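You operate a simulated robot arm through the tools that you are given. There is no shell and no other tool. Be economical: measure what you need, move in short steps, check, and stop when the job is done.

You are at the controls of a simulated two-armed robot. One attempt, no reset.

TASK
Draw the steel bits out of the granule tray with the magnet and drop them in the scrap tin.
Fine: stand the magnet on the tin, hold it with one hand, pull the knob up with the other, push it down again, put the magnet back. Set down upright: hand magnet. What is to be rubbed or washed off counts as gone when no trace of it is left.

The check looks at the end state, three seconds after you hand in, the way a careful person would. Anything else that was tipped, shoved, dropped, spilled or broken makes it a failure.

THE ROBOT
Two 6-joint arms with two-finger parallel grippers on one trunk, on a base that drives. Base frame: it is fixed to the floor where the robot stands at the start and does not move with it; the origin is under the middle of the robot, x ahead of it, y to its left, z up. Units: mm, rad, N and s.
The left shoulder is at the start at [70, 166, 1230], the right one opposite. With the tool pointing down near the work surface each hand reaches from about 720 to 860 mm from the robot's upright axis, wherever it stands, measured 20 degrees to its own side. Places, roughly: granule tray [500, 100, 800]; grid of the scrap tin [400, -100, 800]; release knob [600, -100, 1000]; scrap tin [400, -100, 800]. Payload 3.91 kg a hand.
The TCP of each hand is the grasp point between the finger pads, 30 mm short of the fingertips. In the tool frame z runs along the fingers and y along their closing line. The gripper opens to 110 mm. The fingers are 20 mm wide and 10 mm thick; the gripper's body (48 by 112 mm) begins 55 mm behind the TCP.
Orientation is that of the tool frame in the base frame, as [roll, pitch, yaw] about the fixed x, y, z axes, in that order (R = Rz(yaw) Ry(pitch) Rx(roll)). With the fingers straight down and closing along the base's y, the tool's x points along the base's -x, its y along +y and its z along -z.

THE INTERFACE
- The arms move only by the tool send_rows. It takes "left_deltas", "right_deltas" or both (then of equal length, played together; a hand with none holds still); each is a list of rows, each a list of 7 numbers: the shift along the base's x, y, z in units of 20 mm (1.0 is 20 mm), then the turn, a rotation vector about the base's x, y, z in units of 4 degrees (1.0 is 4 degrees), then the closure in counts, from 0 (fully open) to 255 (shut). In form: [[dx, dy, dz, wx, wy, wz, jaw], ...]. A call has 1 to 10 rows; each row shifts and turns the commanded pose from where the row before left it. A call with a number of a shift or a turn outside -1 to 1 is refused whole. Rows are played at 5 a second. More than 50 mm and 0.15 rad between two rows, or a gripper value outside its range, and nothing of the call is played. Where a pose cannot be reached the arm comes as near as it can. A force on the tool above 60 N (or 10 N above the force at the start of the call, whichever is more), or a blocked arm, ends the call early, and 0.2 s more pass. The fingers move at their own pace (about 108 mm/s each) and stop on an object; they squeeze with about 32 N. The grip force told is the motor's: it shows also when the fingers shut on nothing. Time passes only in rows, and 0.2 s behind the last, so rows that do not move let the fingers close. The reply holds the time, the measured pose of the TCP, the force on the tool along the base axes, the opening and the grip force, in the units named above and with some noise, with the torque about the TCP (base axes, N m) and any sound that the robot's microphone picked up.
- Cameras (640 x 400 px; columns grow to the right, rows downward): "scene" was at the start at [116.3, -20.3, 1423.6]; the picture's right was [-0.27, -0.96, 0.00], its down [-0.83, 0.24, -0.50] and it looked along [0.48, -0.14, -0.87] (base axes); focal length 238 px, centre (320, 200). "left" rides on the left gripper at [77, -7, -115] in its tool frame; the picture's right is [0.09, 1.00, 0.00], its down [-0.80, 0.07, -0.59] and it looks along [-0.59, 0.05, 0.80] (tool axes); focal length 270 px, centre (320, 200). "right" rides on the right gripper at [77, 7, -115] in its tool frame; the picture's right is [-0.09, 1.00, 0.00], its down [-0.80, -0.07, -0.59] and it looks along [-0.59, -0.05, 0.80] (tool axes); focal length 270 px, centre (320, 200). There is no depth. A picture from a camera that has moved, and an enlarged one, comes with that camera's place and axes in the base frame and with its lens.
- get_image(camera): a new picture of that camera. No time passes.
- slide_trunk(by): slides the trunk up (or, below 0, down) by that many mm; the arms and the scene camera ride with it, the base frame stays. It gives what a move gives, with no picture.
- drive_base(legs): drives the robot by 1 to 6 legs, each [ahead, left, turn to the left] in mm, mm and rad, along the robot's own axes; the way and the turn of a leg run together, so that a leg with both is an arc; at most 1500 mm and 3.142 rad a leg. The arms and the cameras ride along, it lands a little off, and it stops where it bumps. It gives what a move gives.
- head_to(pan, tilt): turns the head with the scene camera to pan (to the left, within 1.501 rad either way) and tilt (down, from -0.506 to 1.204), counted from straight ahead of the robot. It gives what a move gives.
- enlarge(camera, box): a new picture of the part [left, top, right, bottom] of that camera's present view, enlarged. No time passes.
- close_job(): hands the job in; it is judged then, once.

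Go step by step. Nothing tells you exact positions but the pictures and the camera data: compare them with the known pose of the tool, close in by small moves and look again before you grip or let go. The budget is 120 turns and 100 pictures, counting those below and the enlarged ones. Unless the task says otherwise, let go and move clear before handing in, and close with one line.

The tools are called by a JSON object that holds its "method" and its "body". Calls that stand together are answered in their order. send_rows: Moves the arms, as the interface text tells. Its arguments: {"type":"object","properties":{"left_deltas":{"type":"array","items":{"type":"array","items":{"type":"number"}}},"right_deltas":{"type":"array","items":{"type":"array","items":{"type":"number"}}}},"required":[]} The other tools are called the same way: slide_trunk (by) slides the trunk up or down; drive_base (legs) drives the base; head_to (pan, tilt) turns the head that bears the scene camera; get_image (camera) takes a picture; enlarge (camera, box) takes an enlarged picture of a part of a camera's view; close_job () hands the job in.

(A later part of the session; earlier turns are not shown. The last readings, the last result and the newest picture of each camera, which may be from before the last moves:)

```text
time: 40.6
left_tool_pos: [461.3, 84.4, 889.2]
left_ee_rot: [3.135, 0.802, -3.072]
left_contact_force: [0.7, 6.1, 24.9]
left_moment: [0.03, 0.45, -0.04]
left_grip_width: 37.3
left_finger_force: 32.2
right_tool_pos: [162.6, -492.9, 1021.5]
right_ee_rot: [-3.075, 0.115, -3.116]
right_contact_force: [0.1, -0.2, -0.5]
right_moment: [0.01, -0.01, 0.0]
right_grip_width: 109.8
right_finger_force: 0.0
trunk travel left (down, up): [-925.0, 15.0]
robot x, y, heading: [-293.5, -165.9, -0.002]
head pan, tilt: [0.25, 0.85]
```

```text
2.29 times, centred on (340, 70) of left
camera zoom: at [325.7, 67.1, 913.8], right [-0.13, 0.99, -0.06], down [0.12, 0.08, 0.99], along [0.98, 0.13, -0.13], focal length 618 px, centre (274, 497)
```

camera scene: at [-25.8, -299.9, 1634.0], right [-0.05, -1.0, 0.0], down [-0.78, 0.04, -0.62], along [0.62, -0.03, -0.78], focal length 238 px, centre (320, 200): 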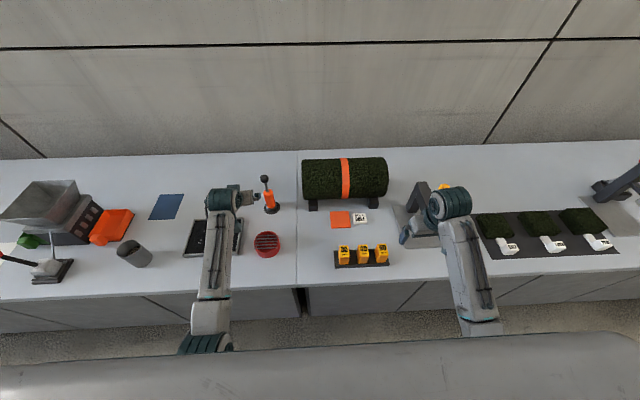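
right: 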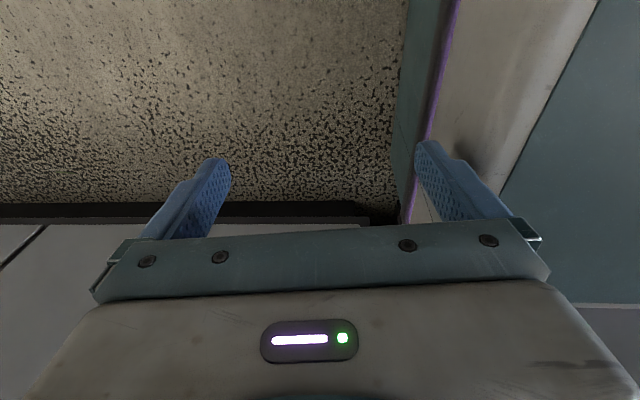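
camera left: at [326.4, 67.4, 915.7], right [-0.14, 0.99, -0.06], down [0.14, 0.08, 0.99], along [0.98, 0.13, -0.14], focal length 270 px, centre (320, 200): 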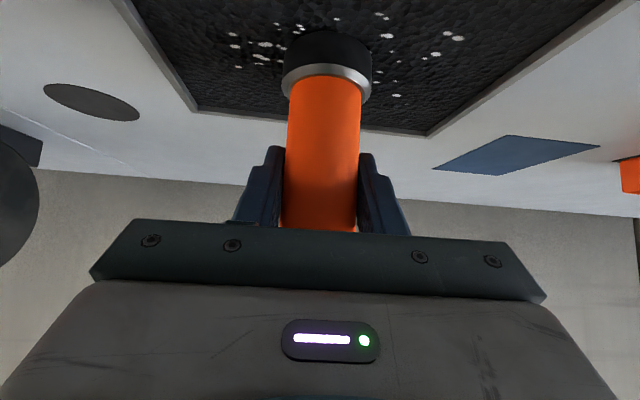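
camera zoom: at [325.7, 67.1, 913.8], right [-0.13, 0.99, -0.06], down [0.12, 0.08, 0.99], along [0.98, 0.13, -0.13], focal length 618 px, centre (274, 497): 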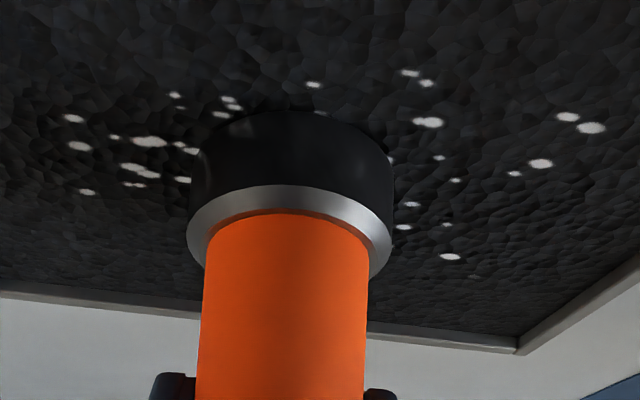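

Contact at TCP z≈889, so the granule surface is at about z 817. I back off to just touching height and sweep slowly across the bits.

{"method": "send_rows", "body": {"left_deltas": [[0, 0, 0.4, 0, 0, 0, 255], [0, 0, 0, 0, 0, 0, 255], [0, -0.5, 0, 0, 0, 0, 255], [0, -0.5, 0, 0, 0, 0, 255], [0, -0.5, 0, 0, 0, 0, 255], [0, -0.5, 0, 0, 0, 0, 255], [0, -0.5, 0, 0, 0, 0, 255], [0, 0, 0, 0, 0, 0, 255]]}}

{"method": "enlarge", "body": {"camera": "left", "box": [160, 0, 560, 200]}}

{"method": "enlarge", "body": {"camera": "scene", "box": [280, 160, 360, 230]}}

```text
time: 42.4
left_tool_pos: [461.0, 31.4, 888.7]
left_ee_rot: [3.137, 0.789, -3.069]
left_contact_force: [0.5, -0.8, -4.3]
left_moment: [-0.02, 0.02, -0.01]
left_grip_width: 37.6
left_finger_force: 32.7
right_tool_pos: [165.9, -494.3, 1020.0]
right_ee_rot: [-3.076, 0.107, -3.115]
right_contact_force: [-0.2, -0.1, 0.7]
right_moment: [0.01, 0.05, -0.01]
right_grip_width: 109.9
right_finger_force: 0.2
trunk travel left (down, up): [-925.0, 15.0]
robot x, y, heading: [-291.4, -166.8, -0.007]
head pan, tilt: [0.25, 0.85]
```

```text
1.60 times, centred on (360, 100) of left
camera zoom: at [326.5, 15.8, 915.7], right [-0.13, 0.99, -0.06], down [0.14, 0.08, 0.99], along [0.98, 0.12, -0.15], focal length 432 px, centre (256, 360)
```

zoom: 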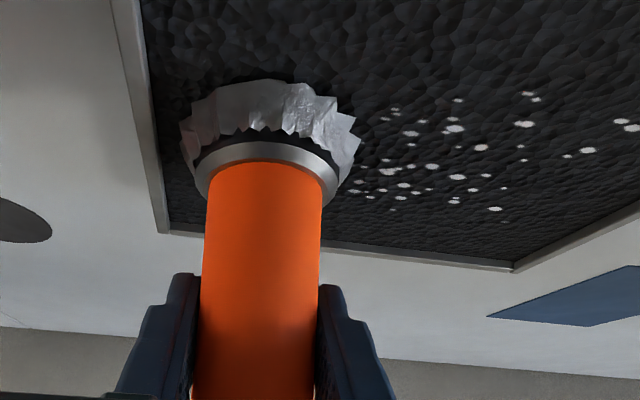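

```text
5.71 times, centred on (320, 195) of scene
camera zoom: at [-163.4, -148.9, 1637.7], right [0.24, -0.97, 0.0], down [-0.73, -0.18, -0.66], along [0.64, 0.16, -0.75], focal length 1358 px, centre (320, 229)
```

zoom: 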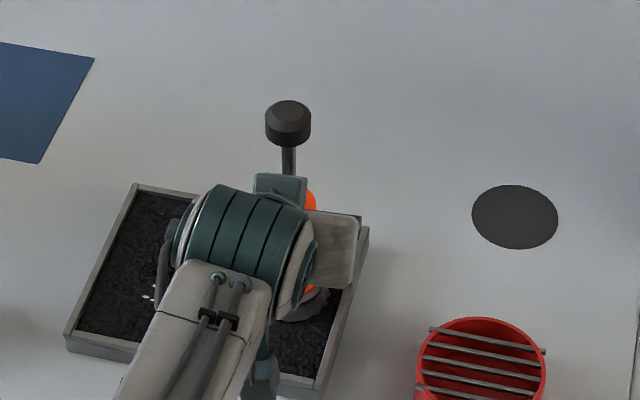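

A clump of bits clings to the magnet; it works. I continue sweeping in passes.

{"method": "send_rows", "body": {"left_deltas": [[0.4, 0.5, 0, 0, 0, 0, 255], [0.4, 0.5, 0, 0, 0, 0, 255], [0, 0.5, 0, 0, 0, 0, 255], [0, 0.5, 0, 0, 0, 0, 255], [0, 0.5, 0, 0, 0, 0, 255], [0, 0.5, 0, 0, 0, 0, 255], [0, 0.5, 0, 0, 0, 0, 255], [0, 0.5, 0, 0, 0, 0, 255], [0, 0.5, 0, 0, 0, 0, 255], [0, 0.5, 0, 0, 0, 0, 255]]}}

{"method": "send_rows", "body": {"left_deltas": [[-0.6, 0.5, 0, 0, 0, 0, 255], [-0.6, 0, 0, 0, 0, 0, 255], [0, -0.6, 0, 0, 0, 0, 255], [0, -0.6, 0, 0, 0, 0, 255], [0, -0.6, 0, 0, 0, 0, 255], [0, -0.6, 0, 0, 0, 0, 255], [0, -0.6, 0, 0, 0, 0, 255], [0, -0.6, 0, 0, 0, 0, 255], [0, -0.6, 0, 0, 0, 0, 255], [0, -0.6, 0, 0, 0, 0, 255]]}}

{"method": "enlarge", "body": {"camera": "left", "box": [160, 0, 560, 200]}}

```text
time: 44.6
left_tool_pos: [476.8, 134.5, 889.6]
left_ee_rot: [3.137, 0.79, -3.072]
left_contact_force: [-0.4, 0.4, -4.8]
left_moment: [0.01, 0.02, 0.01]
left_grip_width: 37.3
left_finger_force: 31.8
right_tool_pos: [166.9, -492.6, 1019.8]
right_ee_rot: [-3.075, 0.108, -3.115]
right_contact_force: [-0.2, -0.8, 0.7]
right_moment: [0.02, 0.0, 0.02]
right_grip_width: 110.1
right_finger_force: 0.1
trunk travel left (down, up): [-925.0, 15.0]
robot x, y, heading: [-289.1, -168.2, -0.005]
head pan, tilt: [0.25, 0.85]
```

```text
time: 46.8
left_tool_pos: [453.9, 47.6, 890.0]
left_ee_rot: [3.136, 0.791, -3.072]
left_contact_force: [0.0, -0.8, -4.4]
left_moment: [0.02, -0.01, -0.03]
left_grip_width: 37.3
left_finger_force: 31.7
right_tool_pos: [167.1, -493.0, 1019.7]
right_ee_rot: [-3.076, 0.107, -3.114]
right_contact_force: [0.0, 1.0, 0.6]
right_moment: [0.01, -0.02, -0.02]
right_grip_width: 110.0
right_finger_force: 0.1
trunk travel left (down, up): [-925.0, 15.0]
robot x, y, heading: [-289.8, -166.3, -0.006]
head pan, tilt: [0.25, 0.85]
```

```text
1.60 times, centred on (360, 100) of left
camera zoom: at [318.9, 30.7, 915.9], right [-0.14, 0.99, -0.06], down [0.14, 0.08, 0.99], along [0.98, 0.13, -0.14], focal length 432 px, centre (256, 360)
```

zoom: 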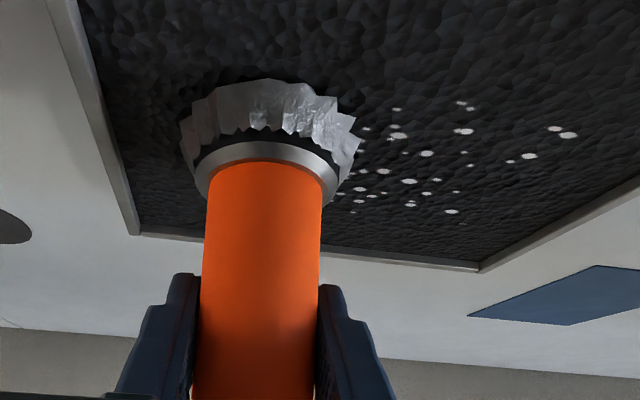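

Bits still show in the tray; I lift the magnet to check what remains and what is on it.

{"method": "send_rows", "body": {"left_deltas": [[0, 0, 0.5, 0, 0, 0, 255], [0, 0, 1, 0, 0, 0, 255], [0, 0, 1, 0, 0, 0, 255], [0, 0, 0, 0, 0, 0, 255]]}}

{"method": "get_image", "body": {"camera": "left"}}

{"method": "enlarge", "body": {"camera": "scene", "box": [270, 150, 370, 240]}}

```text
time: 47.8
left_tool_pos: [454.8, 48.2, 940.9]
left_ee_rot: [3.137, 0.791, -3.071]
left_contact_force: [0.0, -0.2, -4.3]
left_moment: [0.0, -0.03, -0.01]
left_grip_width: 37.3
left_finger_force: 32.2
right_tool_pos: [166.3, -493.4, 1020.8]
right_ee_rot: [-3.075, 0.108, -3.114]
right_contact_force: [0.3, 0.0, 0.3]
right_moment: [-0.01, 0.03, -0.06]
right_grip_width: 110.0
right_finger_force: 0.0
trunk travel left (down, up): [-925.0, 15.0]
robot x, y, heading: [-295.8, -166.5, -0.002]
head pan, tilt: [0.25, 0.85]
```

```text
68 pictures are left
camera left: at [319.2, 31.6, 966.2], right [-0.13, 0.99, -0.06], down [0.14, 0.08, 0.99], along [0.98, 0.13, -0.15], focal length 270 px, centre (320, 200)
```

left: 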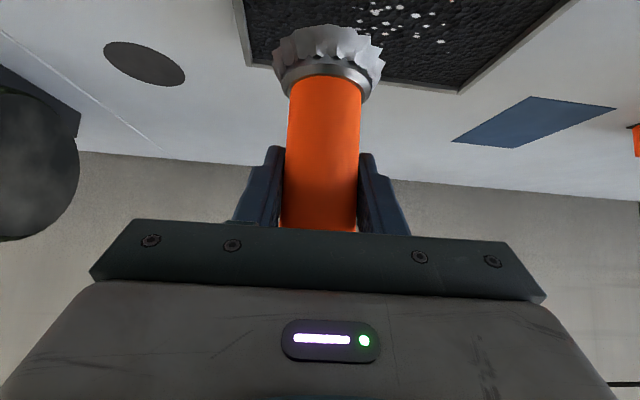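

```text
4.44 times, centred on (320, 195) of scene
camera zoom: at [-162.9, -148.6, 1637.7], right [0.24, -0.97, 0.0], down [-0.73, -0.18, -0.66], along [0.64, 0.16, -0.75], focal length 1056 px, centre (320, 222)
```

zoom: 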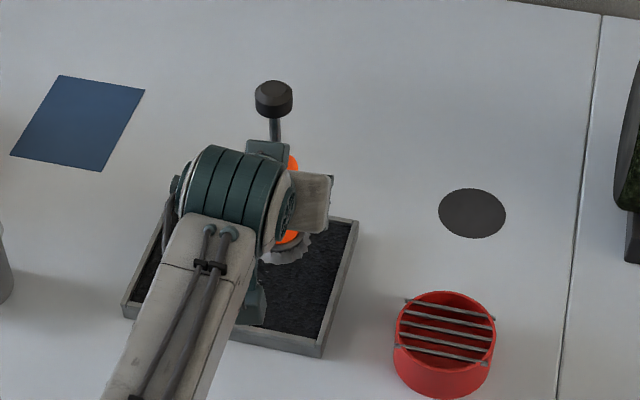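

I move aside by driving right so I can see the tray unobstructed.

{"method": "drive_base", "body": {"legs": [[0, -140, 0]]}}

{"method": "head_to", "body": {"pan": 0.35, "tilt": 0.85}}

{"method": "enlarge", "body": {"camera": "scene", "box": [240, 150, 360, 240]}}

```text
time: 49.1
left_tool_pos: [453.4, -89.7, 940.9]
left_ee_rot: [3.139, 0.789, -3.069]
left_contact_force: [0.1, 0.1, -4.8]
left_moment: [0.0, 0.0, 0.01]
left_grip_width: 37.4
left_finger_force: 32.3
right_tool_pos: [165.7, -631.1, 1020.5]
right_ee_rot: [-3.074, 0.107, -3.115]
right_contact_force: [0.4, 0.1, -1.2]
right_moment: [-0.04, 0.01, -0.01]
right_grip_width: 110.1
right_finger_force: 0.1
trunk travel left (down, up): [-925.0, 15.0]
robot x, y, heading: [-292.9, -305.5, -0.005]
head pan, tilt: [0.25, 0.85]
```

```text
time: 49.8
left_tool_pos: [453.9, -90.4, 940.5]
left_ee_rot: [3.135, 0.791, -3.073]
left_contact_force: [-0.6, 0.2, -4.7]
left_moment: [-0.02, -0.03, 0.02]
left_grip_width: 37.2
left_finger_force: 31.9
right_tool_pos: [166.5, -633.7, 1019.9]
right_ee_rot: [-3.074, 0.107, -3.115]
right_contact_force: [-0.6, -0.3, 0.3]
right_moment: [0.02, -0.02, 0.05]
right_grip_width: 110.0
right_finger_force: 0.2
trunk travel left (down, up): [-925.0, 15.0]
robot x, y, heading: [-290.0, -306.3, -0.004]
head pan, tilt: [0.351, 0.85]
```

```text
4.44 times, centred on (300, 195) of scene
camera zoom: at [-165.9, -281.3, 1637.8], right [0.34, -0.94, 0.0], down [-0.71, -0.26, -0.66], along [0.62, 0.22, -0.75], focal length 1056 px, centre (409, 222)
```

zoom: 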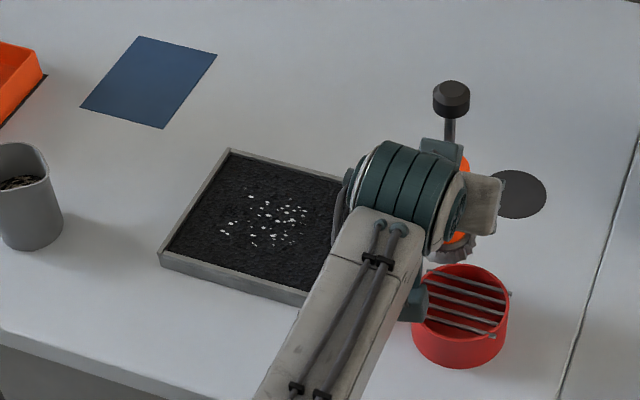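

Roughly the left 2/3 of the bits remain (x 440–490, y 65–150); my later passes were probably a hair too high. I return and sweep with light contact.

{"method": "drive_base", "body": {"legs": [[10, 195, 0]]}}

{"method": "send_rows", "body": {"left_deltas": [[0, 0, -1, 0, 0, 0, 255], [0, 0, -1, 0, 0, 0, 255], [0, 0, -0.4, 0, 0, 0, 255], [0, 0, -0.2, 0, 0, 0, 255], [0, 0, -0.1, 0, 0, 0, 255], [0, 0, 0, 0, 0, 0, 255], [0, 0, 0, 0, 0, 0, 255]]}}

{"method": "enlarge", "body": {"camera": "left", "box": [160, 0, 560, 200]}}

```text
time: 51.4
left_tool_pos: [462.5, 93.8, 942.0]
left_ee_rot: [3.134, 0.79, -3.076]
left_contact_force: [0.8, -1.4, -4.1]
left_moment: [-0.01, 0.0, 0.04]
left_grip_width: 37.3
left_finger_force: 31.9
right_tool_pos: [175.7, -446.7, 1019.4]
right_ee_rot: [-3.077, 0.107, -3.117]
right_contact_force: [0.2, -0.4, -0.2]
right_moment: [0.02, 0.03, -0.04]
right_grip_width: 110.0
right_finger_force: 0.0
trunk travel left (down, up): [-925.0, 15.0]
robot x, y, heading: [-284.3, -112.3, -0.006]
head pan, tilt: [0.351, 0.85]
```

```text
time: 53.0
left_tool_pos: [463.6, 97.6, 890.0]
left_ee_rot: [3.137, 0.795, -3.071]
left_contact_force: [2.2, 2.6, 9.5]
left_moment: [-0.14, -0.04, 0.0]
left_grip_width: 37.3
left_finger_force: 32.3
right_tool_pos: [175.5, -445.0, 1020.9]
right_ee_rot: [-3.076, 0.109, -3.116]
right_contact_force: [-0.2, -0.3, -0.6]
right_moment: [-0.03, -0.04, 0.01]
right_grip_width: 110.0
right_finger_force: 0.1
trunk travel left (down, up): [-925.0, 15.0]
robot x, y, heading: [-283.9, -112.8, -0.005]
head pan, tilt: [0.351, 0.85]
```

```text
1.60 times, centred on (360, 100) of left
camera zoom: at [328.6, 81.0, 914.9], right [-0.13, 0.99, -0.06], down [0.13, 0.08, 0.99], along [0.98, 0.13, -0.14], focal length 432 px, centre (256, 360)
```

zoom: 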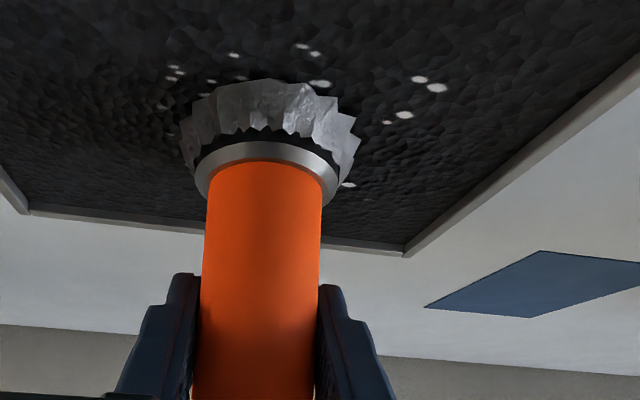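

{"method": "send_rows", "body": {"left_deltas": [[-0.5, 0, 0, 0, 0, 0, 255], [-0.5, 0, 0, 0, 0, 0, 255], [0, -0.5, 0, 0, 0, 0, 255], [0, -0.5, 0, 0, 0, 0, 255], [0.5, 0, 0, 0, 0, 0, 255], [0.5, 0, 0, 0, 0, 0, 255], [0.5, 0, 0, 0, 0, 0, 255], [0.5, 0, 0, 0, 0, 0, 255], [0, 0.5, 0, 0, 0, 0, 255], [0, 0.5, 0, 0, 0, 0, 255]]}}

{"method": "send_rows", "body": {"left_deltas": [[0, 0.5, 0, 0, 0, 0, 255], [0, 0.5, 0, 0, 0, 0, 255], [-0.5, 0.5, 0, 0, 0, 0, 255], [-0.5, 0, 0, 0, 0, 0, 255], [-0.5, 0, 0, 0, 0, 0, 255], [-0.5, 0, 0, 0, 0, 0, 255], [0, -0.5, 0, 0, 0, 0, 255], [0, -0.5, 0, 0, 0, 0, 255], [0.5, -0.5, 0, 0, 0, 0, 255], [0.5, 0, 0, 0, 0, 0, 255]]}}

{"method": "enlarge", "body": {"camera": "left", "box": [160, 0, 560, 200]}}

```text
time: 55.2
left_tool_pos: [483.5, 95.1, 891.2]
left_ee_rot: [3.139, 0.795, -3.072]
left_contact_force: [0.0, -12.9, 14.5]
left_moment: [-1.23, -0.57, -0.31]
left_grip_width: 37.3
left_finger_force: 31.9
right_tool_pos: [173.9, -445.9, 1020.0]
right_ee_rot: [-3.075, 0.11, -3.117]
right_contact_force: [-0.6, -0.2, 0.6]
right_moment: [0.02, -0.05, -0.01]
right_grip_width: 110.0
right_finger_force: 0.0
trunk travel left (down, up): [-925.0, 15.0]
robot x, y, heading: [-277.1, -119.2, -0.011]
head pan, tilt: [0.351, 0.85]
```

```text
time: 57.4
left_tool_pos: [458.4, 92.8, 889.7]
left_ee_rot: [3.14, 0.79, -3.069]
left_contact_force: [-17.9, -0.5, 17.6]
left_moment: [0.06, 0.8, 0.01]
left_grip_width: 37.5
left_finger_force: 32.4
right_tool_pos: [171.1, -446.3, 1021.7]
right_ee_rot: [-3.076, 0.115, -3.116]
right_contact_force: [-0.6, -0.2, -0.5]
right_moment: [-0.05, -0.01, -0.02]
right_grip_width: 109.8
right_finger_force: 0.1
trunk travel left (down, up): [-925.0, 15.0]
robot x, y, heading: [-281.6, -116.6, -0.005]
head pan, tilt: [0.351, 0.85]
```

```text
1.60 times, centred on (360, 100) of left
camera zoom: at [323.0, 76.5, 915.3], right [-0.13, 0.99, -0.06], down [0.14, 0.08, 0.99], along [0.98, 0.12, -0.14], focal length 432 px, centre (256, 360)
```

zoom: 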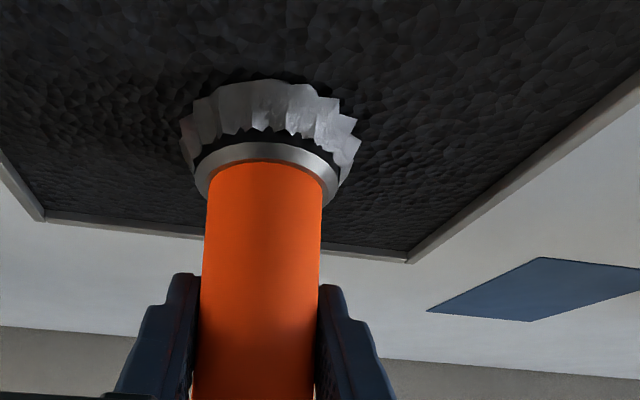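

No bits visible any more with light contact. Lifting and checking the tray (position and remaining bits).

{"method": "send_rows", "body": {"left_deltas": [[0, 0, 0.6, 0, 0, 0, 255], [0, 0, 1, 0, 0, 0, 255], [0, 0, 1, 0, 0, 0, 255], [0, 0, 0.4, 0, 0, 0, 255], [0, 0, 0, 0, 0, 0, 255]]}}

{"method": "drive_base", "body": {"legs": [[0, -190, 0]]}}

{"method": "enlarge", "body": {"camera": "scene", "box": [240, 150, 360, 240]}}

{"method": "enlarge", "body": {"camera": "left", "box": [160, 0, 560, 250]}}

```text
time: 58.6
left_tool_pos: [462.9, 96.7, 946.8]
left_ee_rot: [3.136, 0.79, -3.071]
left_contact_force: [-0.1, 0.6, -4.7]
left_moment: [0.0, -0.04, 0.0]
left_grip_width: 37.4
left_finger_force: 32.2
right_tool_pos: [175.9, -444.1, 1019.5]
right_ee_rot: [-3.075, 0.106, -3.115]
right_contact_force: [-0.1, -0.3, 0.3]
right_moment: [0.01, 0.01, -0.02]
right_grip_width: 110.1
right_finger_force: 0.0
trunk travel left (down, up): [-925.0, 15.0]
robot x, y, heading: [-281.3, -117.8, 0.002]
head pan, tilt: [0.351, 0.85]
```

```text
time: 60.1
left_tool_pos: [464.8, -89.5, 946.8]
left_ee_rot: [3.141, 0.787, -3.068]
left_contact_force: [-0.1, 1.3, -4.9]
left_moment: [-0.01, -0.01, -0.02]
left_grip_width: 37.4
left_finger_force: 31.6
right_tool_pos: [175.3, -630.8, 1020.7]
right_ee_rot: [-3.071, 0.107, -3.115]
right_contact_force: [0.4, 0.2, -0.6]
right_moment: [-0.01, 0.01, -0.01]
right_grip_width: 110.2
right_finger_force: 0.0
trunk travel left (down, up): [-925.0, 15.0]
robot x, y, heading: [-284.7, -309.7, -0.003]
head pan, tilt: [0.351, 0.85]
```

```text
4.44 times, centred on (300, 195) of scene
camera zoom: at [-155.8, -277.5, 1637.7], right [0.34, -0.94, 0.0], down [-0.71, -0.26, -0.66], along [0.62, 0.22, -0.75], focal length 1056 px, centre (409, 222)
```

zoom: 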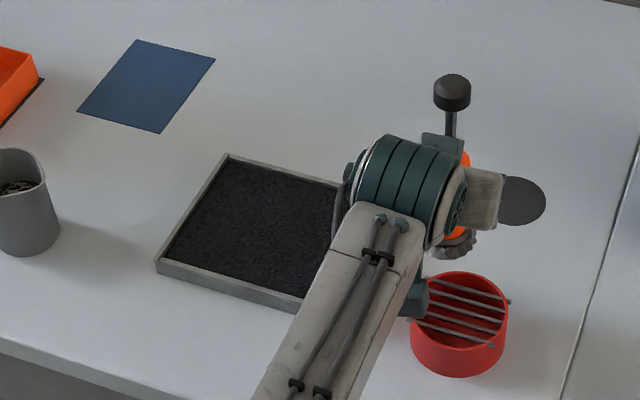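

```text
1.60 times, centred on (360, 125) of left
camera zoom: at [328.9, -105.7, 971.2], right [-0.14, 0.99, -0.06], down [0.14, 0.08, 0.99], along [0.98, 0.13, -0.15], focal length 432 px, centre (256, 320)
```

zoom: 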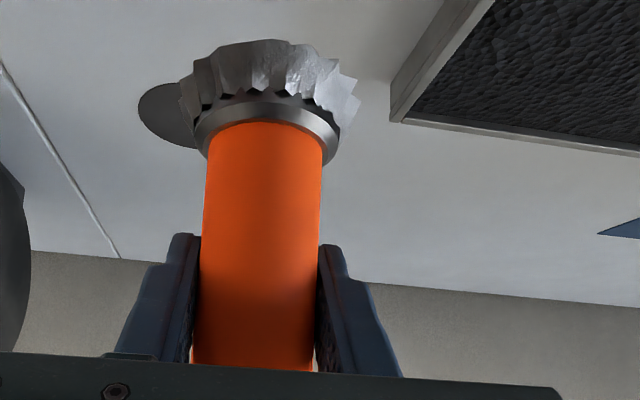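

The tray is clean, unmoved, and all bits hang on the magnet. Next I need the right hand by the knob; I first bring the free right hand forward with a forward tilt, high above everything.

{"method": "send_rows", "body": {"right_deltas": [[1, 0, 0.1, 0, -1, 0, 0], [1, 0, 0.1, 0, -1, 0, 0], [1, 0, 0.1, 0, -1, 0, 0], [1, 0, 0.1, 0, -1, 0, 0], [1, 0, 0.1, 0, -1, 0, 0], [1, 0, 0.1, 0, -1, 0, 0], [1, 0, 0.1, 0, -1, 0, 0], [1, 0, 0.1, 0, -1, 0, 0], [1, 0, 0.1, 0, -1, 0, 0], [0, 0, 0, 0, 0, 0, 0]]}}

{"method": "send_rows", "body": {"right_deltas": [[0, 1, 0.5, 0, 0, 1, 0], [0, 1, 0.5, 0, 0, 1, 0], [0, 1, 0.5, 0, 0, 1, 0], [0, 1, 0.5, 0, 0, 1, 0], [0, 1, 0.5, 0, 0, 1, 0], [0, 1, 0.5, 0, 0, 1, 0], [0, 1, 0, 0, 0, 1, 0], [0, 0, 0, 0, 0, 1, 0], [0, 0, 0, 0, 0, 1, 0], [0, 0, 0, 0, 0, 1, 0]]}}

```text
time: 62.3
left_tool_pos: [463.6, -90.8, 946.2]
left_ee_rot: [3.134, 0.791, -3.072]
left_contact_force: [-0.8, 0.0, -4.5]
left_moment: [-0.01, 0.01, 0.03]
left_grip_width: 37.3
left_finger_force: 31.8
right_tool_pos: [358.3, -633.2, 1037.2]
right_ee_rot: [-3.053, 0.739, -3.104]
right_contact_force: [-0.6, 0.0, 0.4]
right_moment: [-0.01, 0.0, 0.04]
right_grip_width: 109.9
right_finger_force: 0.0
trunk travel left (down, up): [-925.0, 15.0]
robot x, y, heading: [-285.9, -308.1, -0.002]
head pan, tilt: [0.351, 0.85]
```

```text
time: 64.5
left_tool_pos: [463.8, -91.5, 946.0]
left_ee_rot: [3.137, 0.789, -3.071]
left_contact_force: [-0.1, -0.4, -5.1]
left_moment: [0.03, 0.02, 0.0]
left_grip_width: 37.5
left_finger_force: 32.1
right_tool_pos: [355.6, -492.9, 1096.8]
right_ee_rot: [-3.055, 0.736, -2.405]
right_contact_force: [-0.9, 0.6, 0.3]
right_moment: [0.0, 0.02, 0.04]
right_grip_width: 110.1
right_finger_force: 0.1
trunk travel left (down, up): [-925.0, 15.0]
robot x, y, heading: [-283.7, -311.0, 0.001]
head pan, tilt: [0.351, 0.85]
```

The right hand takes the 40° inward yaw fine. I test how far inward it goes.

{"method": "send_rows", "body": {"right_deltas": [[0.5, 1, 0, 0, 0, 0, 0], [0.5, 1, 0, 0, 0, 0, 0], [0.5, 1, 0, 0, 0, 0, 0], [0.5, 1, 0, 0, 0, 0, 0], [0.5, 1, 0, 0, 0, 0, 0], [0.5, 1, 0, 0, 0, 0, 0], [0.5, 1, 0, 0, 0, 0, 0], [0, 1, 0, 0, 0, 0, 0], [0, 1, 0, 0, 0, 0, 0], [0, 0, 0, 0, 0, 0, 0]]}}

{"method": "get_image", "body": {"camera": "right"}}

```text
time: 66.9
left_tool_pos: [464.5, -91.4, 945.3]
left_ee_rot: [3.134, 0.785, -3.07]
left_contact_force: [0.0, -0.2, -5.3]
left_moment: [0.01, -0.01, -0.02]
left_grip_width: 37.5
left_finger_force: 31.9
right_tool_pos: [436.6, -365.0, 1084.0]
right_ee_rot: [-2.977, 0.687, -2.399]
right_contact_force: [-1.2, 0.6, 0.7]
right_moment: [0.0, 0.0, -0.01]
right_grip_width: 110.0
right_finger_force: 0.0
trunk travel left (down, up): [-925.0, 15.0]
robot x, y, heading: [-282.0, -305.7, 0.001]
head pan, tilt: [0.351, 0.85]
stopped in row 10 (right hand): the arm was blocked; the commanded pose is now the measured one
```

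```text
61 pictures are left
camera right: at [322.9, -435.0, 1123.4], right [-0.54, 0.84, -0.07], down [0.16, 0.18, 0.97], along [0.83, 0.51, -0.23], focal length 270 px, centre (320, 200)
```

right: 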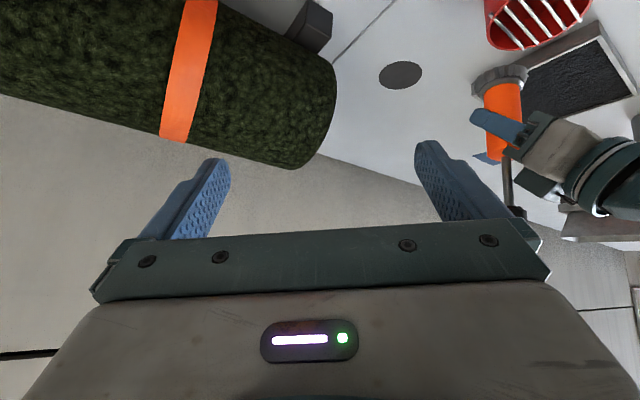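

Both arms have an inward swing limit at the shoulder, so the hands must yaw inward more to meet. I yaw the left hand (with magnet kept upright) 60° to the right in the air.

{"method": "send_rows", "body": {"left_deltas": [[0, 0, 0, 0, 0, -1, 255], [0, 0, 0, 0, 0, -1, 255], [0, 0, 0, 0, 0, -1, 255], [0, 0, 0, 0, 0, -1, 255], [0, 0, 0, 0, 0, -1, 255], [0, 0, 0, 0, 0, -1, 255], [0, 0, 0, 0, 0, -1, 255], [0, 0, 0, 0, 0, -1, 255], [0, 0, 0, 0, 0, -1, 255], [0, 0, 0, 0, 0, 0, 255]]}}

{"method": "send_rows", "body": {"left_deltas": [[0, 0, 0, 0, 0, -1, 255], [0, 0, 0, 0, 0, -1, 255], [0, 0, 0, 0, 0, -1, 255], [0, 0, 0, 0, 0, -1, 255], [0, 0, 0, 0, 0, -1, 255], [0, 0, 0, 0, 0, -1, 255], [0, 0, 0, 0, 0, 0, 255]], "right_deltas": [[0, -1, 0, 0, 0, 0, 0], [0, -1, 0, 0, 0, 0, 0], [0, -1, 0, 0, 0, 0, 0], [0, -1, 0, 0, 0, 0, 0], [0, 0, 0, 0, 0, 0, 0], [0, 0, 0, 0, 0, 0, 0], [0, 0, 0, 0, 0, 0, 0]]}}

{"method": "get_image", "body": {"camera": "left"}}

```text
time: 69.1
left_tool_pos: [463.5, -92.2, 946.7]
left_ee_rot: [3.137, 0.791, 2.583]
left_contact_force: [0.3, 0.6, -3.8]
left_moment: [-0.02, 0.0, 0.02]
left_grip_width: 37.4
left_finger_force: 31.8
right_tool_pos: [436.1, -365.0, 1084.9]
right_ee_rot: [-2.98, 0.688, -2.401]
right_contact_force: [-0.5, 0.3, -0.1]
right_moment: [-0.01, 0.01, 0.04]
right_grip_width: 109.9
right_finger_force: 0.1
trunk travel left (down, up): [-925.0, 15.0]
robot x, y, heading: [-285.2, -303.3, -0.003]
head pan, tilt: [0.351, 0.85]
```

```text
time: 70.7
left_tool_pos: [462.7, -91.2, 945.4]
left_ee_rot: [3.138, 0.791, 2.167]
left_contact_force: [0.2, -0.2, -4.8]
left_moment: [0.0, -0.01, -0.02]
left_grip_width: 37.5
left_finger_force: 32.1
right_tool_pos: [435.5, -446.3, 1085.8]
right_ee_rot: [-2.98, 0.69, -2.4]
right_contact_force: [-0.3, 0.6, 0.1]
right_moment: [0.0, -0.02, -0.05]
right_grip_width: 110.0
right_finger_force: 0.0
trunk travel left (down, up): [-925.0, 15.0]
robot x, y, heading: [-282.9, -305.0, -0.003]
head pan, tilt: [0.351, 0.85]
```

```text
60 pictures are left
camera left: at [381.3, 16.7, 971.6], right [0.79, 0.61, -0.06], down [0.14, -0.08, 0.99], along [0.6, -0.79, -0.14], focal length 270 px, centre (320, 200)
```

left: 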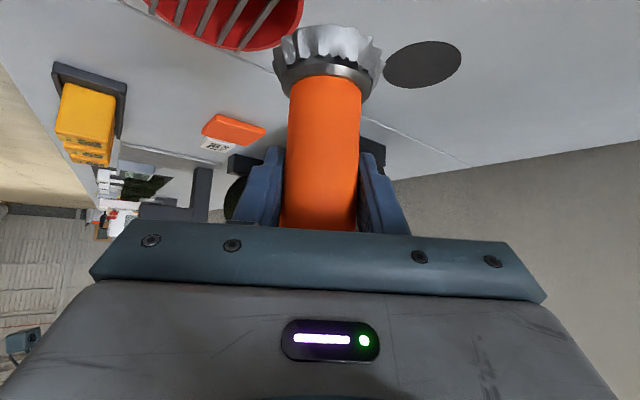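

Works well: 56° yaw with the magnet upright. I raise it a little and test moving it inward toward the robot's centre line.

{"method": "send_rows", "body": {"left_deltas": [[0, 0, 1, 0, 0, 0, 255], [0, -1, 0.5, 0, 0, 0, 255], [0, -1, 0, 0, 0, 0, 255], [0, -1, 0, 0, 0, 0, 255], [0, -1, 0, 0, 0, 0, 255], [0, -1, 0, 0, 0, 0, 255], [0, -1, 0, 0, 0, 0, 255], [0, -1, 0, 0, 0, 0, 255], [0, -1, 0, 0, 0, 0, 255], [0, 0, 0, 0, 0, 0, 255]]}}

```text
time: 72.9
left_tool_pos: [463.6, -251.9, 975.1]
left_ee_rot: [3.136, 0.79, 2.166]
left_contact_force: [1.2, -0.6, -3.8]
left_moment: [0.0, -0.01, 0.02]
left_grip_width: 37.2
left_finger_force: 31.8
right_tool_pos: [434.4, -443.0, 1085.7]
right_ee_rot: [-2.98, 0.689, -2.399]
right_contact_force: [-0.2, -0.4, -0.5]
right_moment: [0.01, 0.02, -0.01]
right_grip_width: 110.0
right_finger_force: 0.0
trunk travel left (down, up): [-925.0, 15.0]
robot x, y, heading: [-284.9, -306.3, -0.0]
head pan, tilt: [0.351, 0.85]
```

The left reaches near the centre line. Now I level, yaw and tilt the right hand for its approach from the right.

{"method": "send_rows", "body": {"right_deltas": [[0, 0, 0, 0.72, 0.53, 0, 0], [0, 0, 0, 0.72, 0.53, 0, 0], [0, 0, 0, 0, 0, 1, 0], [0, 0, 0, 0, 0, 1, 0], [0, 0, 0, 0, 0, 1, 0], [0, 0, 0, 0, 0, 1, 0], [0, 0, 0, 0, 0, 1, 0], [0, 0, 0, 0, 0, 1, 0], [0, 0, 0, 0, 0, 1, 0], [0, 0, 0, 0, 0, 0, 0]]}}

{"method": "send_rows", "body": {"right_deltas": [[0, 0, 0, 0.9, -0.43, 0, 0], [0, 0, 0, 0.9, -0.43, 0, 0], [0, 0, 0, 0.9, -0.43, 0, 0], [0, 0, 0, 0.9, -0.43, 0, 0], [0, 0, 0, 0.9, -0.43, 0, 0], [0, 0, 0, 0, 0, 0, 0]]}}

```text
time: 75.1
left_tool_pos: [464.0, -252.4, 976.5]
left_ee_rot: [3.135, 0.79, 2.165]
left_contact_force: [0.4, -0.8, -4.7]
left_moment: [0.0, 0.03, -0.05]
left_grip_width: 37.2
left_finger_force: 31.8
right_tool_pos: [435.7, -443.8, 1084.8]
right_ee_rot: [3.141, 0.697, -2.014]
right_contact_force: [-0.5, 0.4, 0.9]
right_moment: [0.01, -0.01, 0.01]
right_grip_width: 110.0
right_finger_force: 0.1
trunk travel left (down, up): [-925.0, 15.0]
robot x, y, heading: [-283.3, -307.1, -0.006]
head pan, tilt: [0.351, 0.85]
```

```text
time: 76.5
left_tool_pos: [463.7, -252.0, 976.0]
left_ee_rot: [3.137, 0.79, 2.168]
left_contact_force: [0.4, 0.2, -4.7]
left_moment: [0.0, 0.0, 0.02]
left_grip_width: 37.3
left_finger_force: 31.8
right_tool_pos: [436.1, -443.2, 1084.0]
right_ee_rot: [3.14, 1.045, -2.014]
right_contact_force: [-0.7, -0.7, -0.4]
right_moment: [0.0, 0.01, 0.02]
right_grip_width: 109.9
right_finger_force: 0.0
trunk travel left (down, up): [-925.0, 15.0]
robot x, y, heading: [-285.1, -308.7, -0.002]
head pan, tilt: [0.351, 0.85]
```

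Right hand is level, yaw 65°, tilt 60°. Now I yaw the left a bit more and move it closer to the centre line, then drive so the magnet comes over the tin.

{"method": "send_rows", "body": {"left_deltas": [[0, 0, 0, 0, 0, -1, 255], [0, 0, 0, 0, 0, -1, 255], [0, 0, 0, 0, 0, -1, 255], [0, -0.9, 0, 0, 0, 0, 255], [0, -0.9, 0, 0, 0, 0, 255], [0, 0, 0, 0, 0, 0, 255]]}}

{"method": "drive_base", "body": {"legs": [[-50, 165, 0]]}}

{"method": "head_to", "body": {"pan": 0.0, "tilt": 0.9}}

{"method": "get_image", "body": {"camera": "scene"}}

{"method": "get_image", "body": {"camera": "left"}}

{"method": "get_image", "body": {"camera": "right"}}

```text
time: 77.9
left_tool_pos: [463.7, -287.5, 977.3]
left_ee_rot: [3.137, 0.791, 1.957]
left_contact_force: [0.1, 0.5, -4.4]
left_moment: [0.0, -0.01, 0.0]
left_grip_width: 37.4
left_finger_force: 31.4
right_tool_pos: [436.3, -442.7, 1085.0]
right_ee_rot: [3.14, 1.043, -2.015]
right_contact_force: [0.0, 0.0, -0.7]
right_moment: [0.0, 0.03, 0.02]
right_grip_width: 110.0
right_finger_force: 0.0
trunk travel left (down, up): [-925.0, 15.0]
robot x, y, heading: [-284.2, -306.5, -0.006]
head pan, tilt: [0.351, 0.85]
```

```text
time: 79.4
left_tool_pos: [414.7, -124.5, 976.3]
left_ee_rot: [3.137, 0.788, 1.953]
left_contact_force: [0.3, -0.4, -4.7]
left_moment: [-0.01, 0.0, 0.01]
left_grip_width: 37.1
left_finger_force: 31.7
right_tool_pos: [388.3, -280.4, 1083.0]
right_ee_rot: [3.136, 1.049, -2.021]
right_contact_force: [0.3, -0.1, -0.4]
right_moment: [-0.03, 0.0, 0.0]
right_grip_width: 110.1
right_finger_force: 0.0
trunk travel left (down, up): [-925.0, 15.0]
robot x, y, heading: [-327.3, -138.0, -0.005]
head pan, tilt: [0.351, 0.85]
```

```text
time: 80.2
left_tool_pos: [414.4, -121.8, 977.7]
left_ee_rot: [3.134, 0.792, 1.954]
left_contact_force: [-0.2, 0.1, -5.0]
left_moment: [-0.01, 0.01, -0.01]
left_grip_width: 37.5
left_finger_force: 32.4
right_tool_pos: [385.1, -277.5, 1084.7]
right_ee_rot: [3.141, 1.044, -2.017]
right_contact_force: [0.3, 0.5, 0.1]
right_moment: [0.01, 0.01, 0.0]
right_grip_width: 110.1
right_finger_force: 0.1
trunk travel left (down, up): [-925.0, 15.0]
robot x, y, heading: [-332.6, -136.2, -0.009]
head pan, tilt: [0.0, 0.901]
```

```text
59 pictures are left
camera scene: at [-203.6, -140.3, 1633.9], right [-0.01, -1.0, 0.0], down [-0.78, 0.0, -0.62], along [0.62, 0.0, -0.78], focal length 238 px, centre (320, 200)
```

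scene: 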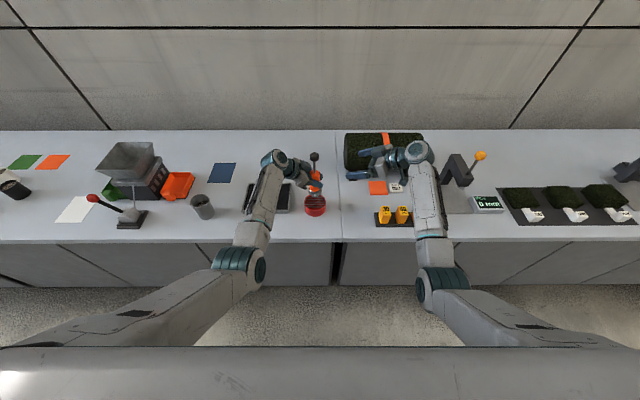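

```text
58 pictures are left
camera left: at [356.3, 1.7, 1002.8], right [0.9, 0.43, -0.06], down [0.12, -0.1, 0.99], along [0.42, -0.9, -0.14], focal length 270 px, centre (320, 200)
```

left: 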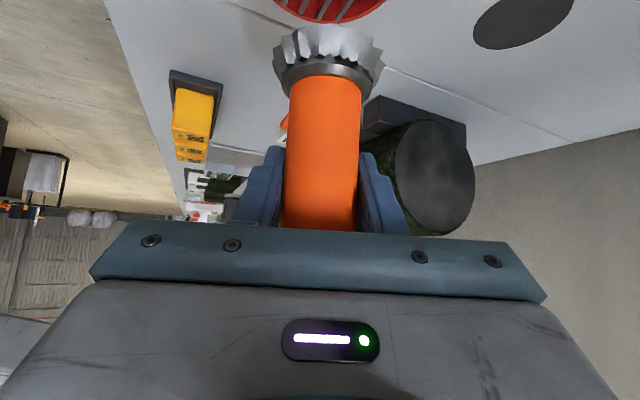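

```text
57 pictures are left
camera right: at [320.1, -398.6, 1076.7], right [-0.88, 0.47, 0.08], down [0.02, -0.13, 0.99], along [0.48, 0.87, 0.11], focal length 270 px, centre (320, 200)
```

right: 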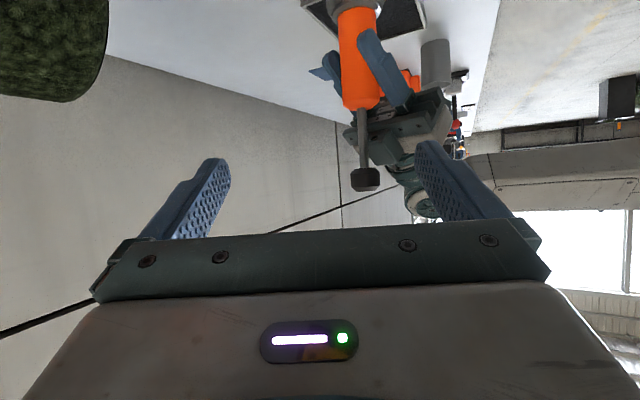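

The magnet is over the tin and the right hand faces the knob. A close-up to check alignment over the tin.

{"method": "enlarge", "body": {"camera": "scene", "box": [280, 145, 360, 225]}}

{"method": "enlarge", "body": {"camera": "right", "box": [260, 0, 460, 200]}}

```text
5.00 times, centred on (320, 185) of scene
camera zoom: at [-203.6, -140.3, 1633.9], right [-0.01, -1.0, 0.0], down [-0.78, 0.0, -0.62], along [0.62, 0.0, -0.78], focal length 1188 px, centre (320, 275)
```

zoom: 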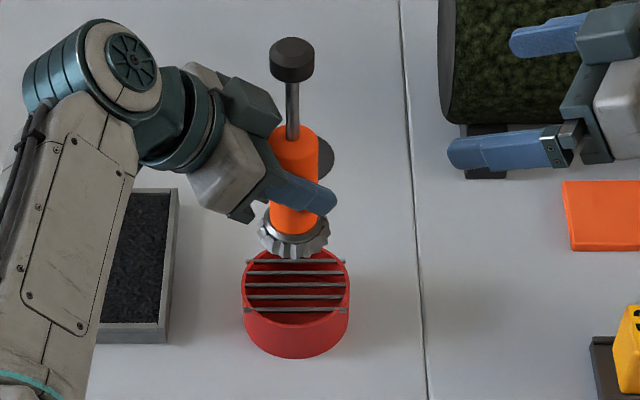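

```text
2.00 times, centred on (360, 100) of right
camera zoom: at [320.1, -398.6, 1076.7], right [-0.88, 0.47, 0.08], down [0.02, -0.13, 0.99], along [0.48, 0.87, 0.11], focal length 541 px, centre (240, 400)
```

zoom: 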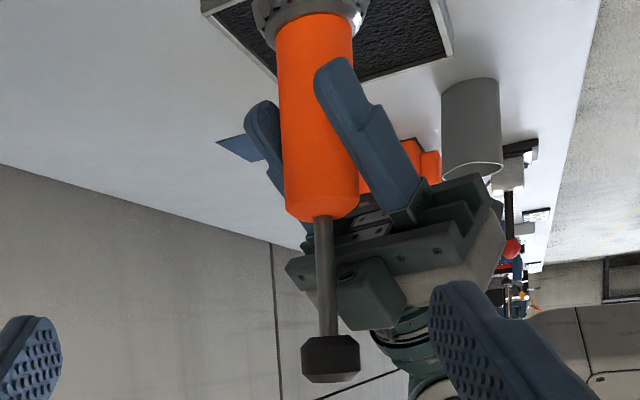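

Tin centre ≈ (409,-123), magnet ≈ (414,-123). I shift 5 mm back and lower most of the way.

{"method": "send_rows", "body": {"left_deltas": [[-0.25, -0.02, -0.6, 0, 0, 0, 255], [0, 0, -0.8, 0, 0, 0, 255], [0, 0, -0.6, 0, 0, 0, 255], [0, 0, -0.2, 0, 0, 0, 255], [0, 0, 0, 0, 0, 0, 255]]}}

{"method": "enlarge", "body": {"camera": "scene", "box": [280, 145, 360, 225]}}

{"method": "enlarge", "body": {"camera": "left", "box": [200, 0, 480, 175]}}

```text
time: 81.4
left_tool_pos: [407.0, -123.4, 934.5]
left_ee_rot: [3.138, 0.79, 1.953]
left_contact_force: [-0.2, -0.4, -5.1]
left_moment: [-0.04, 0.01, -0.02]
left_grip_width: 37.5
left_finger_force: 32.5
right_tool_pos: [384.9, -278.2, 1084.8]
right_ee_rot: [3.139, 1.045, -2.019]
right_contact_force: [0.0, -0.9, 0.0]
right_moment: [0.03, -0.03, 0.0]
right_grip_width: 110.2
right_finger_force: 0.0
trunk travel left (down, up): [-925.0, 15.0]
robot x, y, heading: [-335.5, -135.7, -0.011]
head pan, tilt: [0.0, 0.901]
```

```text
5.00 times, centred on (320, 185) of scene
camera zoom: at [-203.4, -141.5, 1633.9], right [-0.01, -1.0, 0.0], down [-0.78, 0.0, -0.62], along [0.62, 0.0, -0.78], focal length 1188 px, centre (320, 275)
```

zoom: 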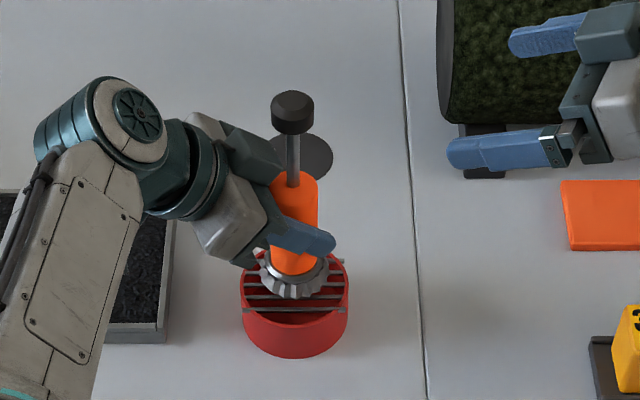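

```text
2.29 times, centred on (340, 88) of left
camera zoom: at [350.8, 0.9, 958.8], right [0.9, 0.43, -0.06], down [0.12, -0.1, 0.99], along [0.42, -0.9, -0.14], focal length 618 px, centre (274, 457)
```

zoom: 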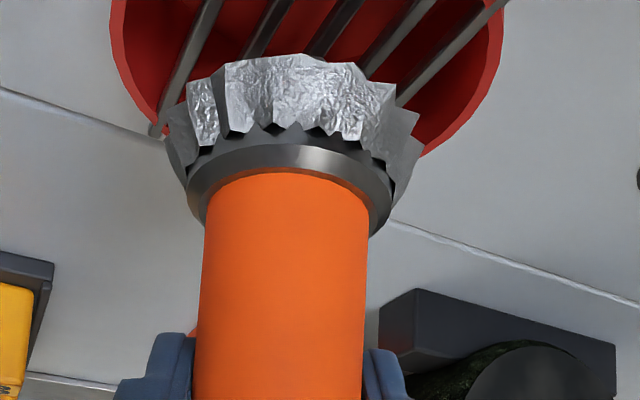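

Centred over the grid. I lower gently until contact.

{"method": "send_rows", "body": {"left_deltas": [[0, 0, -0.2, 0, 0, 0, 255], [0, 0, -0.2, 0, 0, 0, 255], [0, 0, -0.15, 0, 0, 0, 255], [0, 0, 0, 0, 0, 0, 255]]}}

```text
time: 82.4
left_tool_pos: [409.1, -121.8, 923.2]
left_ee_rot: [3.138, 0.791, 1.951]
left_contact_force: [0.1, 0.6, -4.6]
left_moment: [0.0, -0.02, 0.0]
left_grip_width: 37.1
left_finger_force: 31.7
right_tool_pos: [385.2, -279.0, 1084.7]
right_ee_rot: [3.139, 1.044, -2.017]
right_contact_force: [0.2, -0.6, -0.1]
right_moment: [-0.01, -0.05, 0.01]
right_grip_width: 110.0
right_finger_force: 0.0
trunk travel left (down, up): [-925.0, 15.0]
robot x, y, heading: [-333.0, -135.4, -0.006]
head pan, tilt: [0.0, 0.901]
```

{"method": "send_rows", "body": {"left_deltas": [[0, 0, -0.1, 0, 0, 0, 255], [0, 0, -0.1, 0, 0, 0, 255], [0, 0, -0.1, 0, 0, 0, 255], [0, 0, 0, 0, 0, 0, 255]]}}

{"method": "enlarge", "body": {"camera": "left", "box": [200, 0, 480, 175]}}

```text
time: 83.4
left_tool_pos: [408.4, -122.4, 916.3]
left_ee_rot: [3.135, 0.792, 1.951]
left_contact_force: [0.5, 0.3, -0.6]
left_moment: [-0.07, -0.04, 0.02]
left_grip_width: 37.6
left_finger_force: 31.5
right_tool_pos: [385.8, -276.5, 1085.4]
right_ee_rot: [-3.141, 1.045, -2.018]
right_contact_force: [-0.1, -0.2, -0.3]
right_moment: [0.02, -0.01, -0.04]
right_grip_width: 110.2
right_finger_force: 0.0
trunk travel left (down, up): [-925.0, 15.0]
robot x, y, heading: [-332.8, -138.9, -0.006]
head pan, tilt: [0.0, 0.901]
```

```text
2.29 times, centred on (340, 88) of left
camera zoom: at [351.8, 0.4, 942.7], right [0.9, 0.43, -0.06], down [0.11, -0.1, 0.99], along [0.42, -0.9, -0.14], focal length 618 px, centre (274, 457)
```

zoom: 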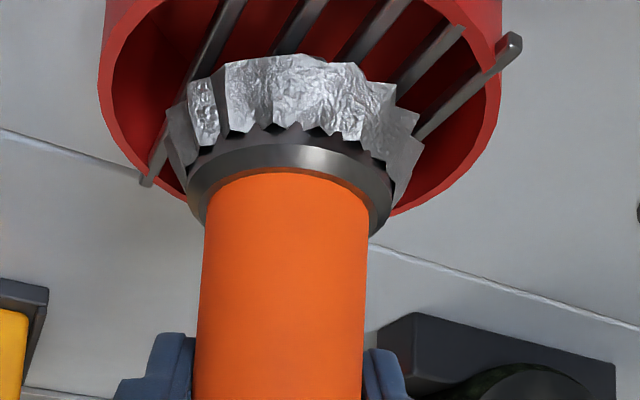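

The magnet now rests on the grid (load taken at TCP z≈916). I press it 2 mm more and bring the right hand, partly closed to 60 mm, to a stand-off in line with the knob.

{"method": "send_rows", "body": {"left_deltas": [[0, 0, -0.1, 0, 0, 0, 255], [0, 0, 0, 0, 0, 0, 255], [0, 0, 0, 0, 0, 0, 255], [0, 0, 0, 0, 0, 0, 255], [0, 0, 0, 0, 0, 0, 255]], "right_deltas": [[-0.4, 0.6, 0.2, 0, 0, 0, 116], [-0.4, 0.6, 0.2, 0, 0, 0, 116], [-0.4, 0.7, 0, 0, 0, 0, 116], [0, 0.7, 0, 0, 0, 0, 116], [0, 0, 0, 0, 0, 0, 116]]}}

{"method": "get_image", "body": {"camera": "right"}}

{"method": "enlarge", "body": {"camera": "scene", "box": [280, 145, 360, 225]}}

```text
time: 84.6
left_tool_pos: [408.7, -123.2, 916.9]
left_ee_rot: [3.13, 0.792, 1.949]
left_contact_force: [5.1, 2.5, 13.3]
left_moment: [-0.17, -0.22, 0.04]
left_grip_width: 37.3
left_finger_force: 31.1
right_tool_pos: [359.4, -225.6, 1093.8]
right_ee_rot: [-3.142, 1.047, -2.018]
right_contact_force: [-0.3, 0.8, -0.4]
right_moment: [0.01, -0.01, 0.03]
right_grip_width: 59.8
right_finger_force: 0.1
trunk travel left (down, up): [-925.0, 15.0]
robot x, y, heading: [-333.7, -139.0, -0.009]
head pan, tilt: [0.0, 0.901]
```

```text
51 pictures are left
camera right: at [293.9, -346.3, 1085.7], right [-0.88, 0.47, 0.08], down [0.01, -0.13, 0.99], along [0.48, 0.87, 0.11], focal length 270 px, centre (320, 200)
```

right: 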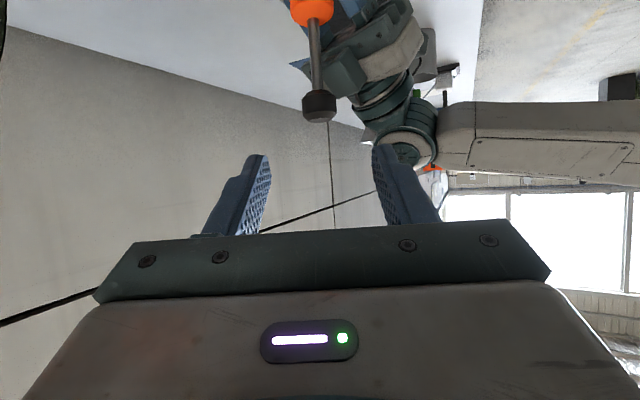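

```text
5.00 times, centred on (320, 185) of scene
camera zoom: at [-206.3, -141.5, 1634.3], right [-0.01, -1.0, 0.0], down [-0.78, 0.0, -0.62], along [0.62, 0.0, -0.78], focal length 1188 px, centre (320, 275)
```

zoom: 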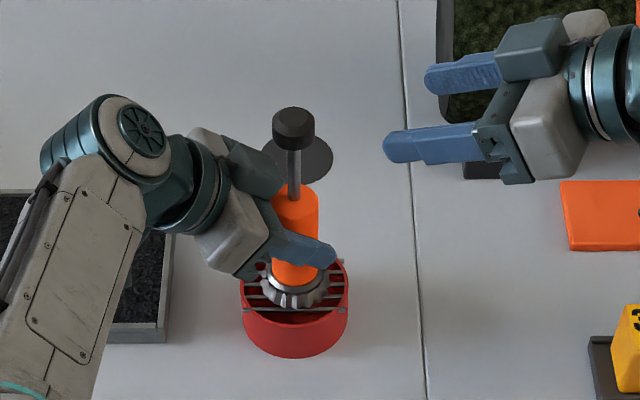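

The knob is at about (410,-123,1029), centred between the right fingers. Approaching along the finger axis, stopping short to check.

{"method": "send_rows", "body": {"right_deltas": [[0.304, 0.61, -0.386, 0, 0, 0, 116], [0.304, 0.61, -0.386, 0, 0, 0, 116], [0.304, 0.61, -0.386, 0, 0, 0, 116], [0.304, 0.61, -0.386, 0, 0, 0, 116], [0.304, 0.61, -0.386, 0, 0, 0, 116], [0, 0, 0, 0, 0, 0, 116]]}}

{"method": "get_image", "body": {"camera": "right"}}

{"method": "enlarge", "body": {"camera": "scene", "box": [280, 145, 360, 225]}}

```text
time: 86.0
left_tool_pos: [408.3, -120.8, 918.2]
left_ee_rot: [3.131, 0.793, 1.95]
left_contact_force: [11.1, 2.8, 21.4]
left_moment: [-0.28, -0.49, 0.17]
left_grip_width: 37.4
left_finger_force: 31.9
right_tool_pos: [390.5, -165.1, 1055.3]
right_ee_rot: [-3.138, 1.046, -2.014]
right_contact_force: [0.0, 1.0, 0.2]
right_moment: [0.03, 0.0, 0.02]
right_grip_width: 60.1
right_finger_force: 0.0
trunk travel left (down, up): [-925.0, 15.0]
robot x, y, heading: [-328.9, -138.5, -0.007]
head pan, tilt: [0.0, 0.901]
```

```text
49 pictures are left
camera right: at [325.2, -285.9, 1047.4], right [-0.88, 0.47, 0.07], down [0.01, -0.13, 0.99], along [0.48, 0.87, 0.11], focal length 270 px, centre (320, 200)
```

right: 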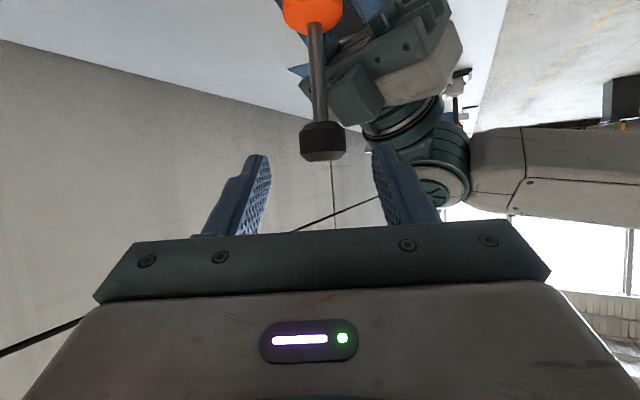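

```text
5.00 times, centred on (320, 185) of scene
camera zoom: at [-206.5, -141.3, 1634.2], right [-0.01, -1.0, 0.0], down [-0.78, 0.0, -0.62], along [0.62, 0.0, -0.78], focal length 1188 px, centre (320, 275)
```

zoom: 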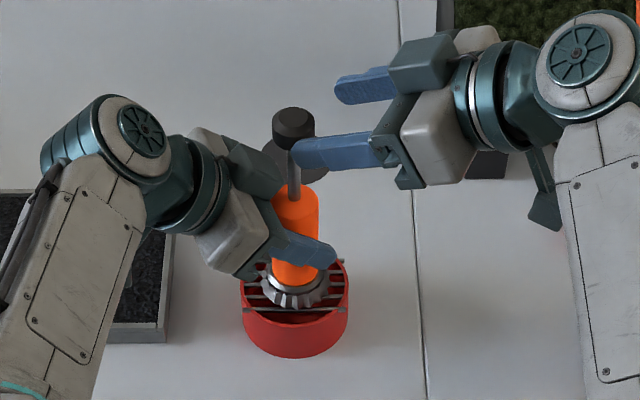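

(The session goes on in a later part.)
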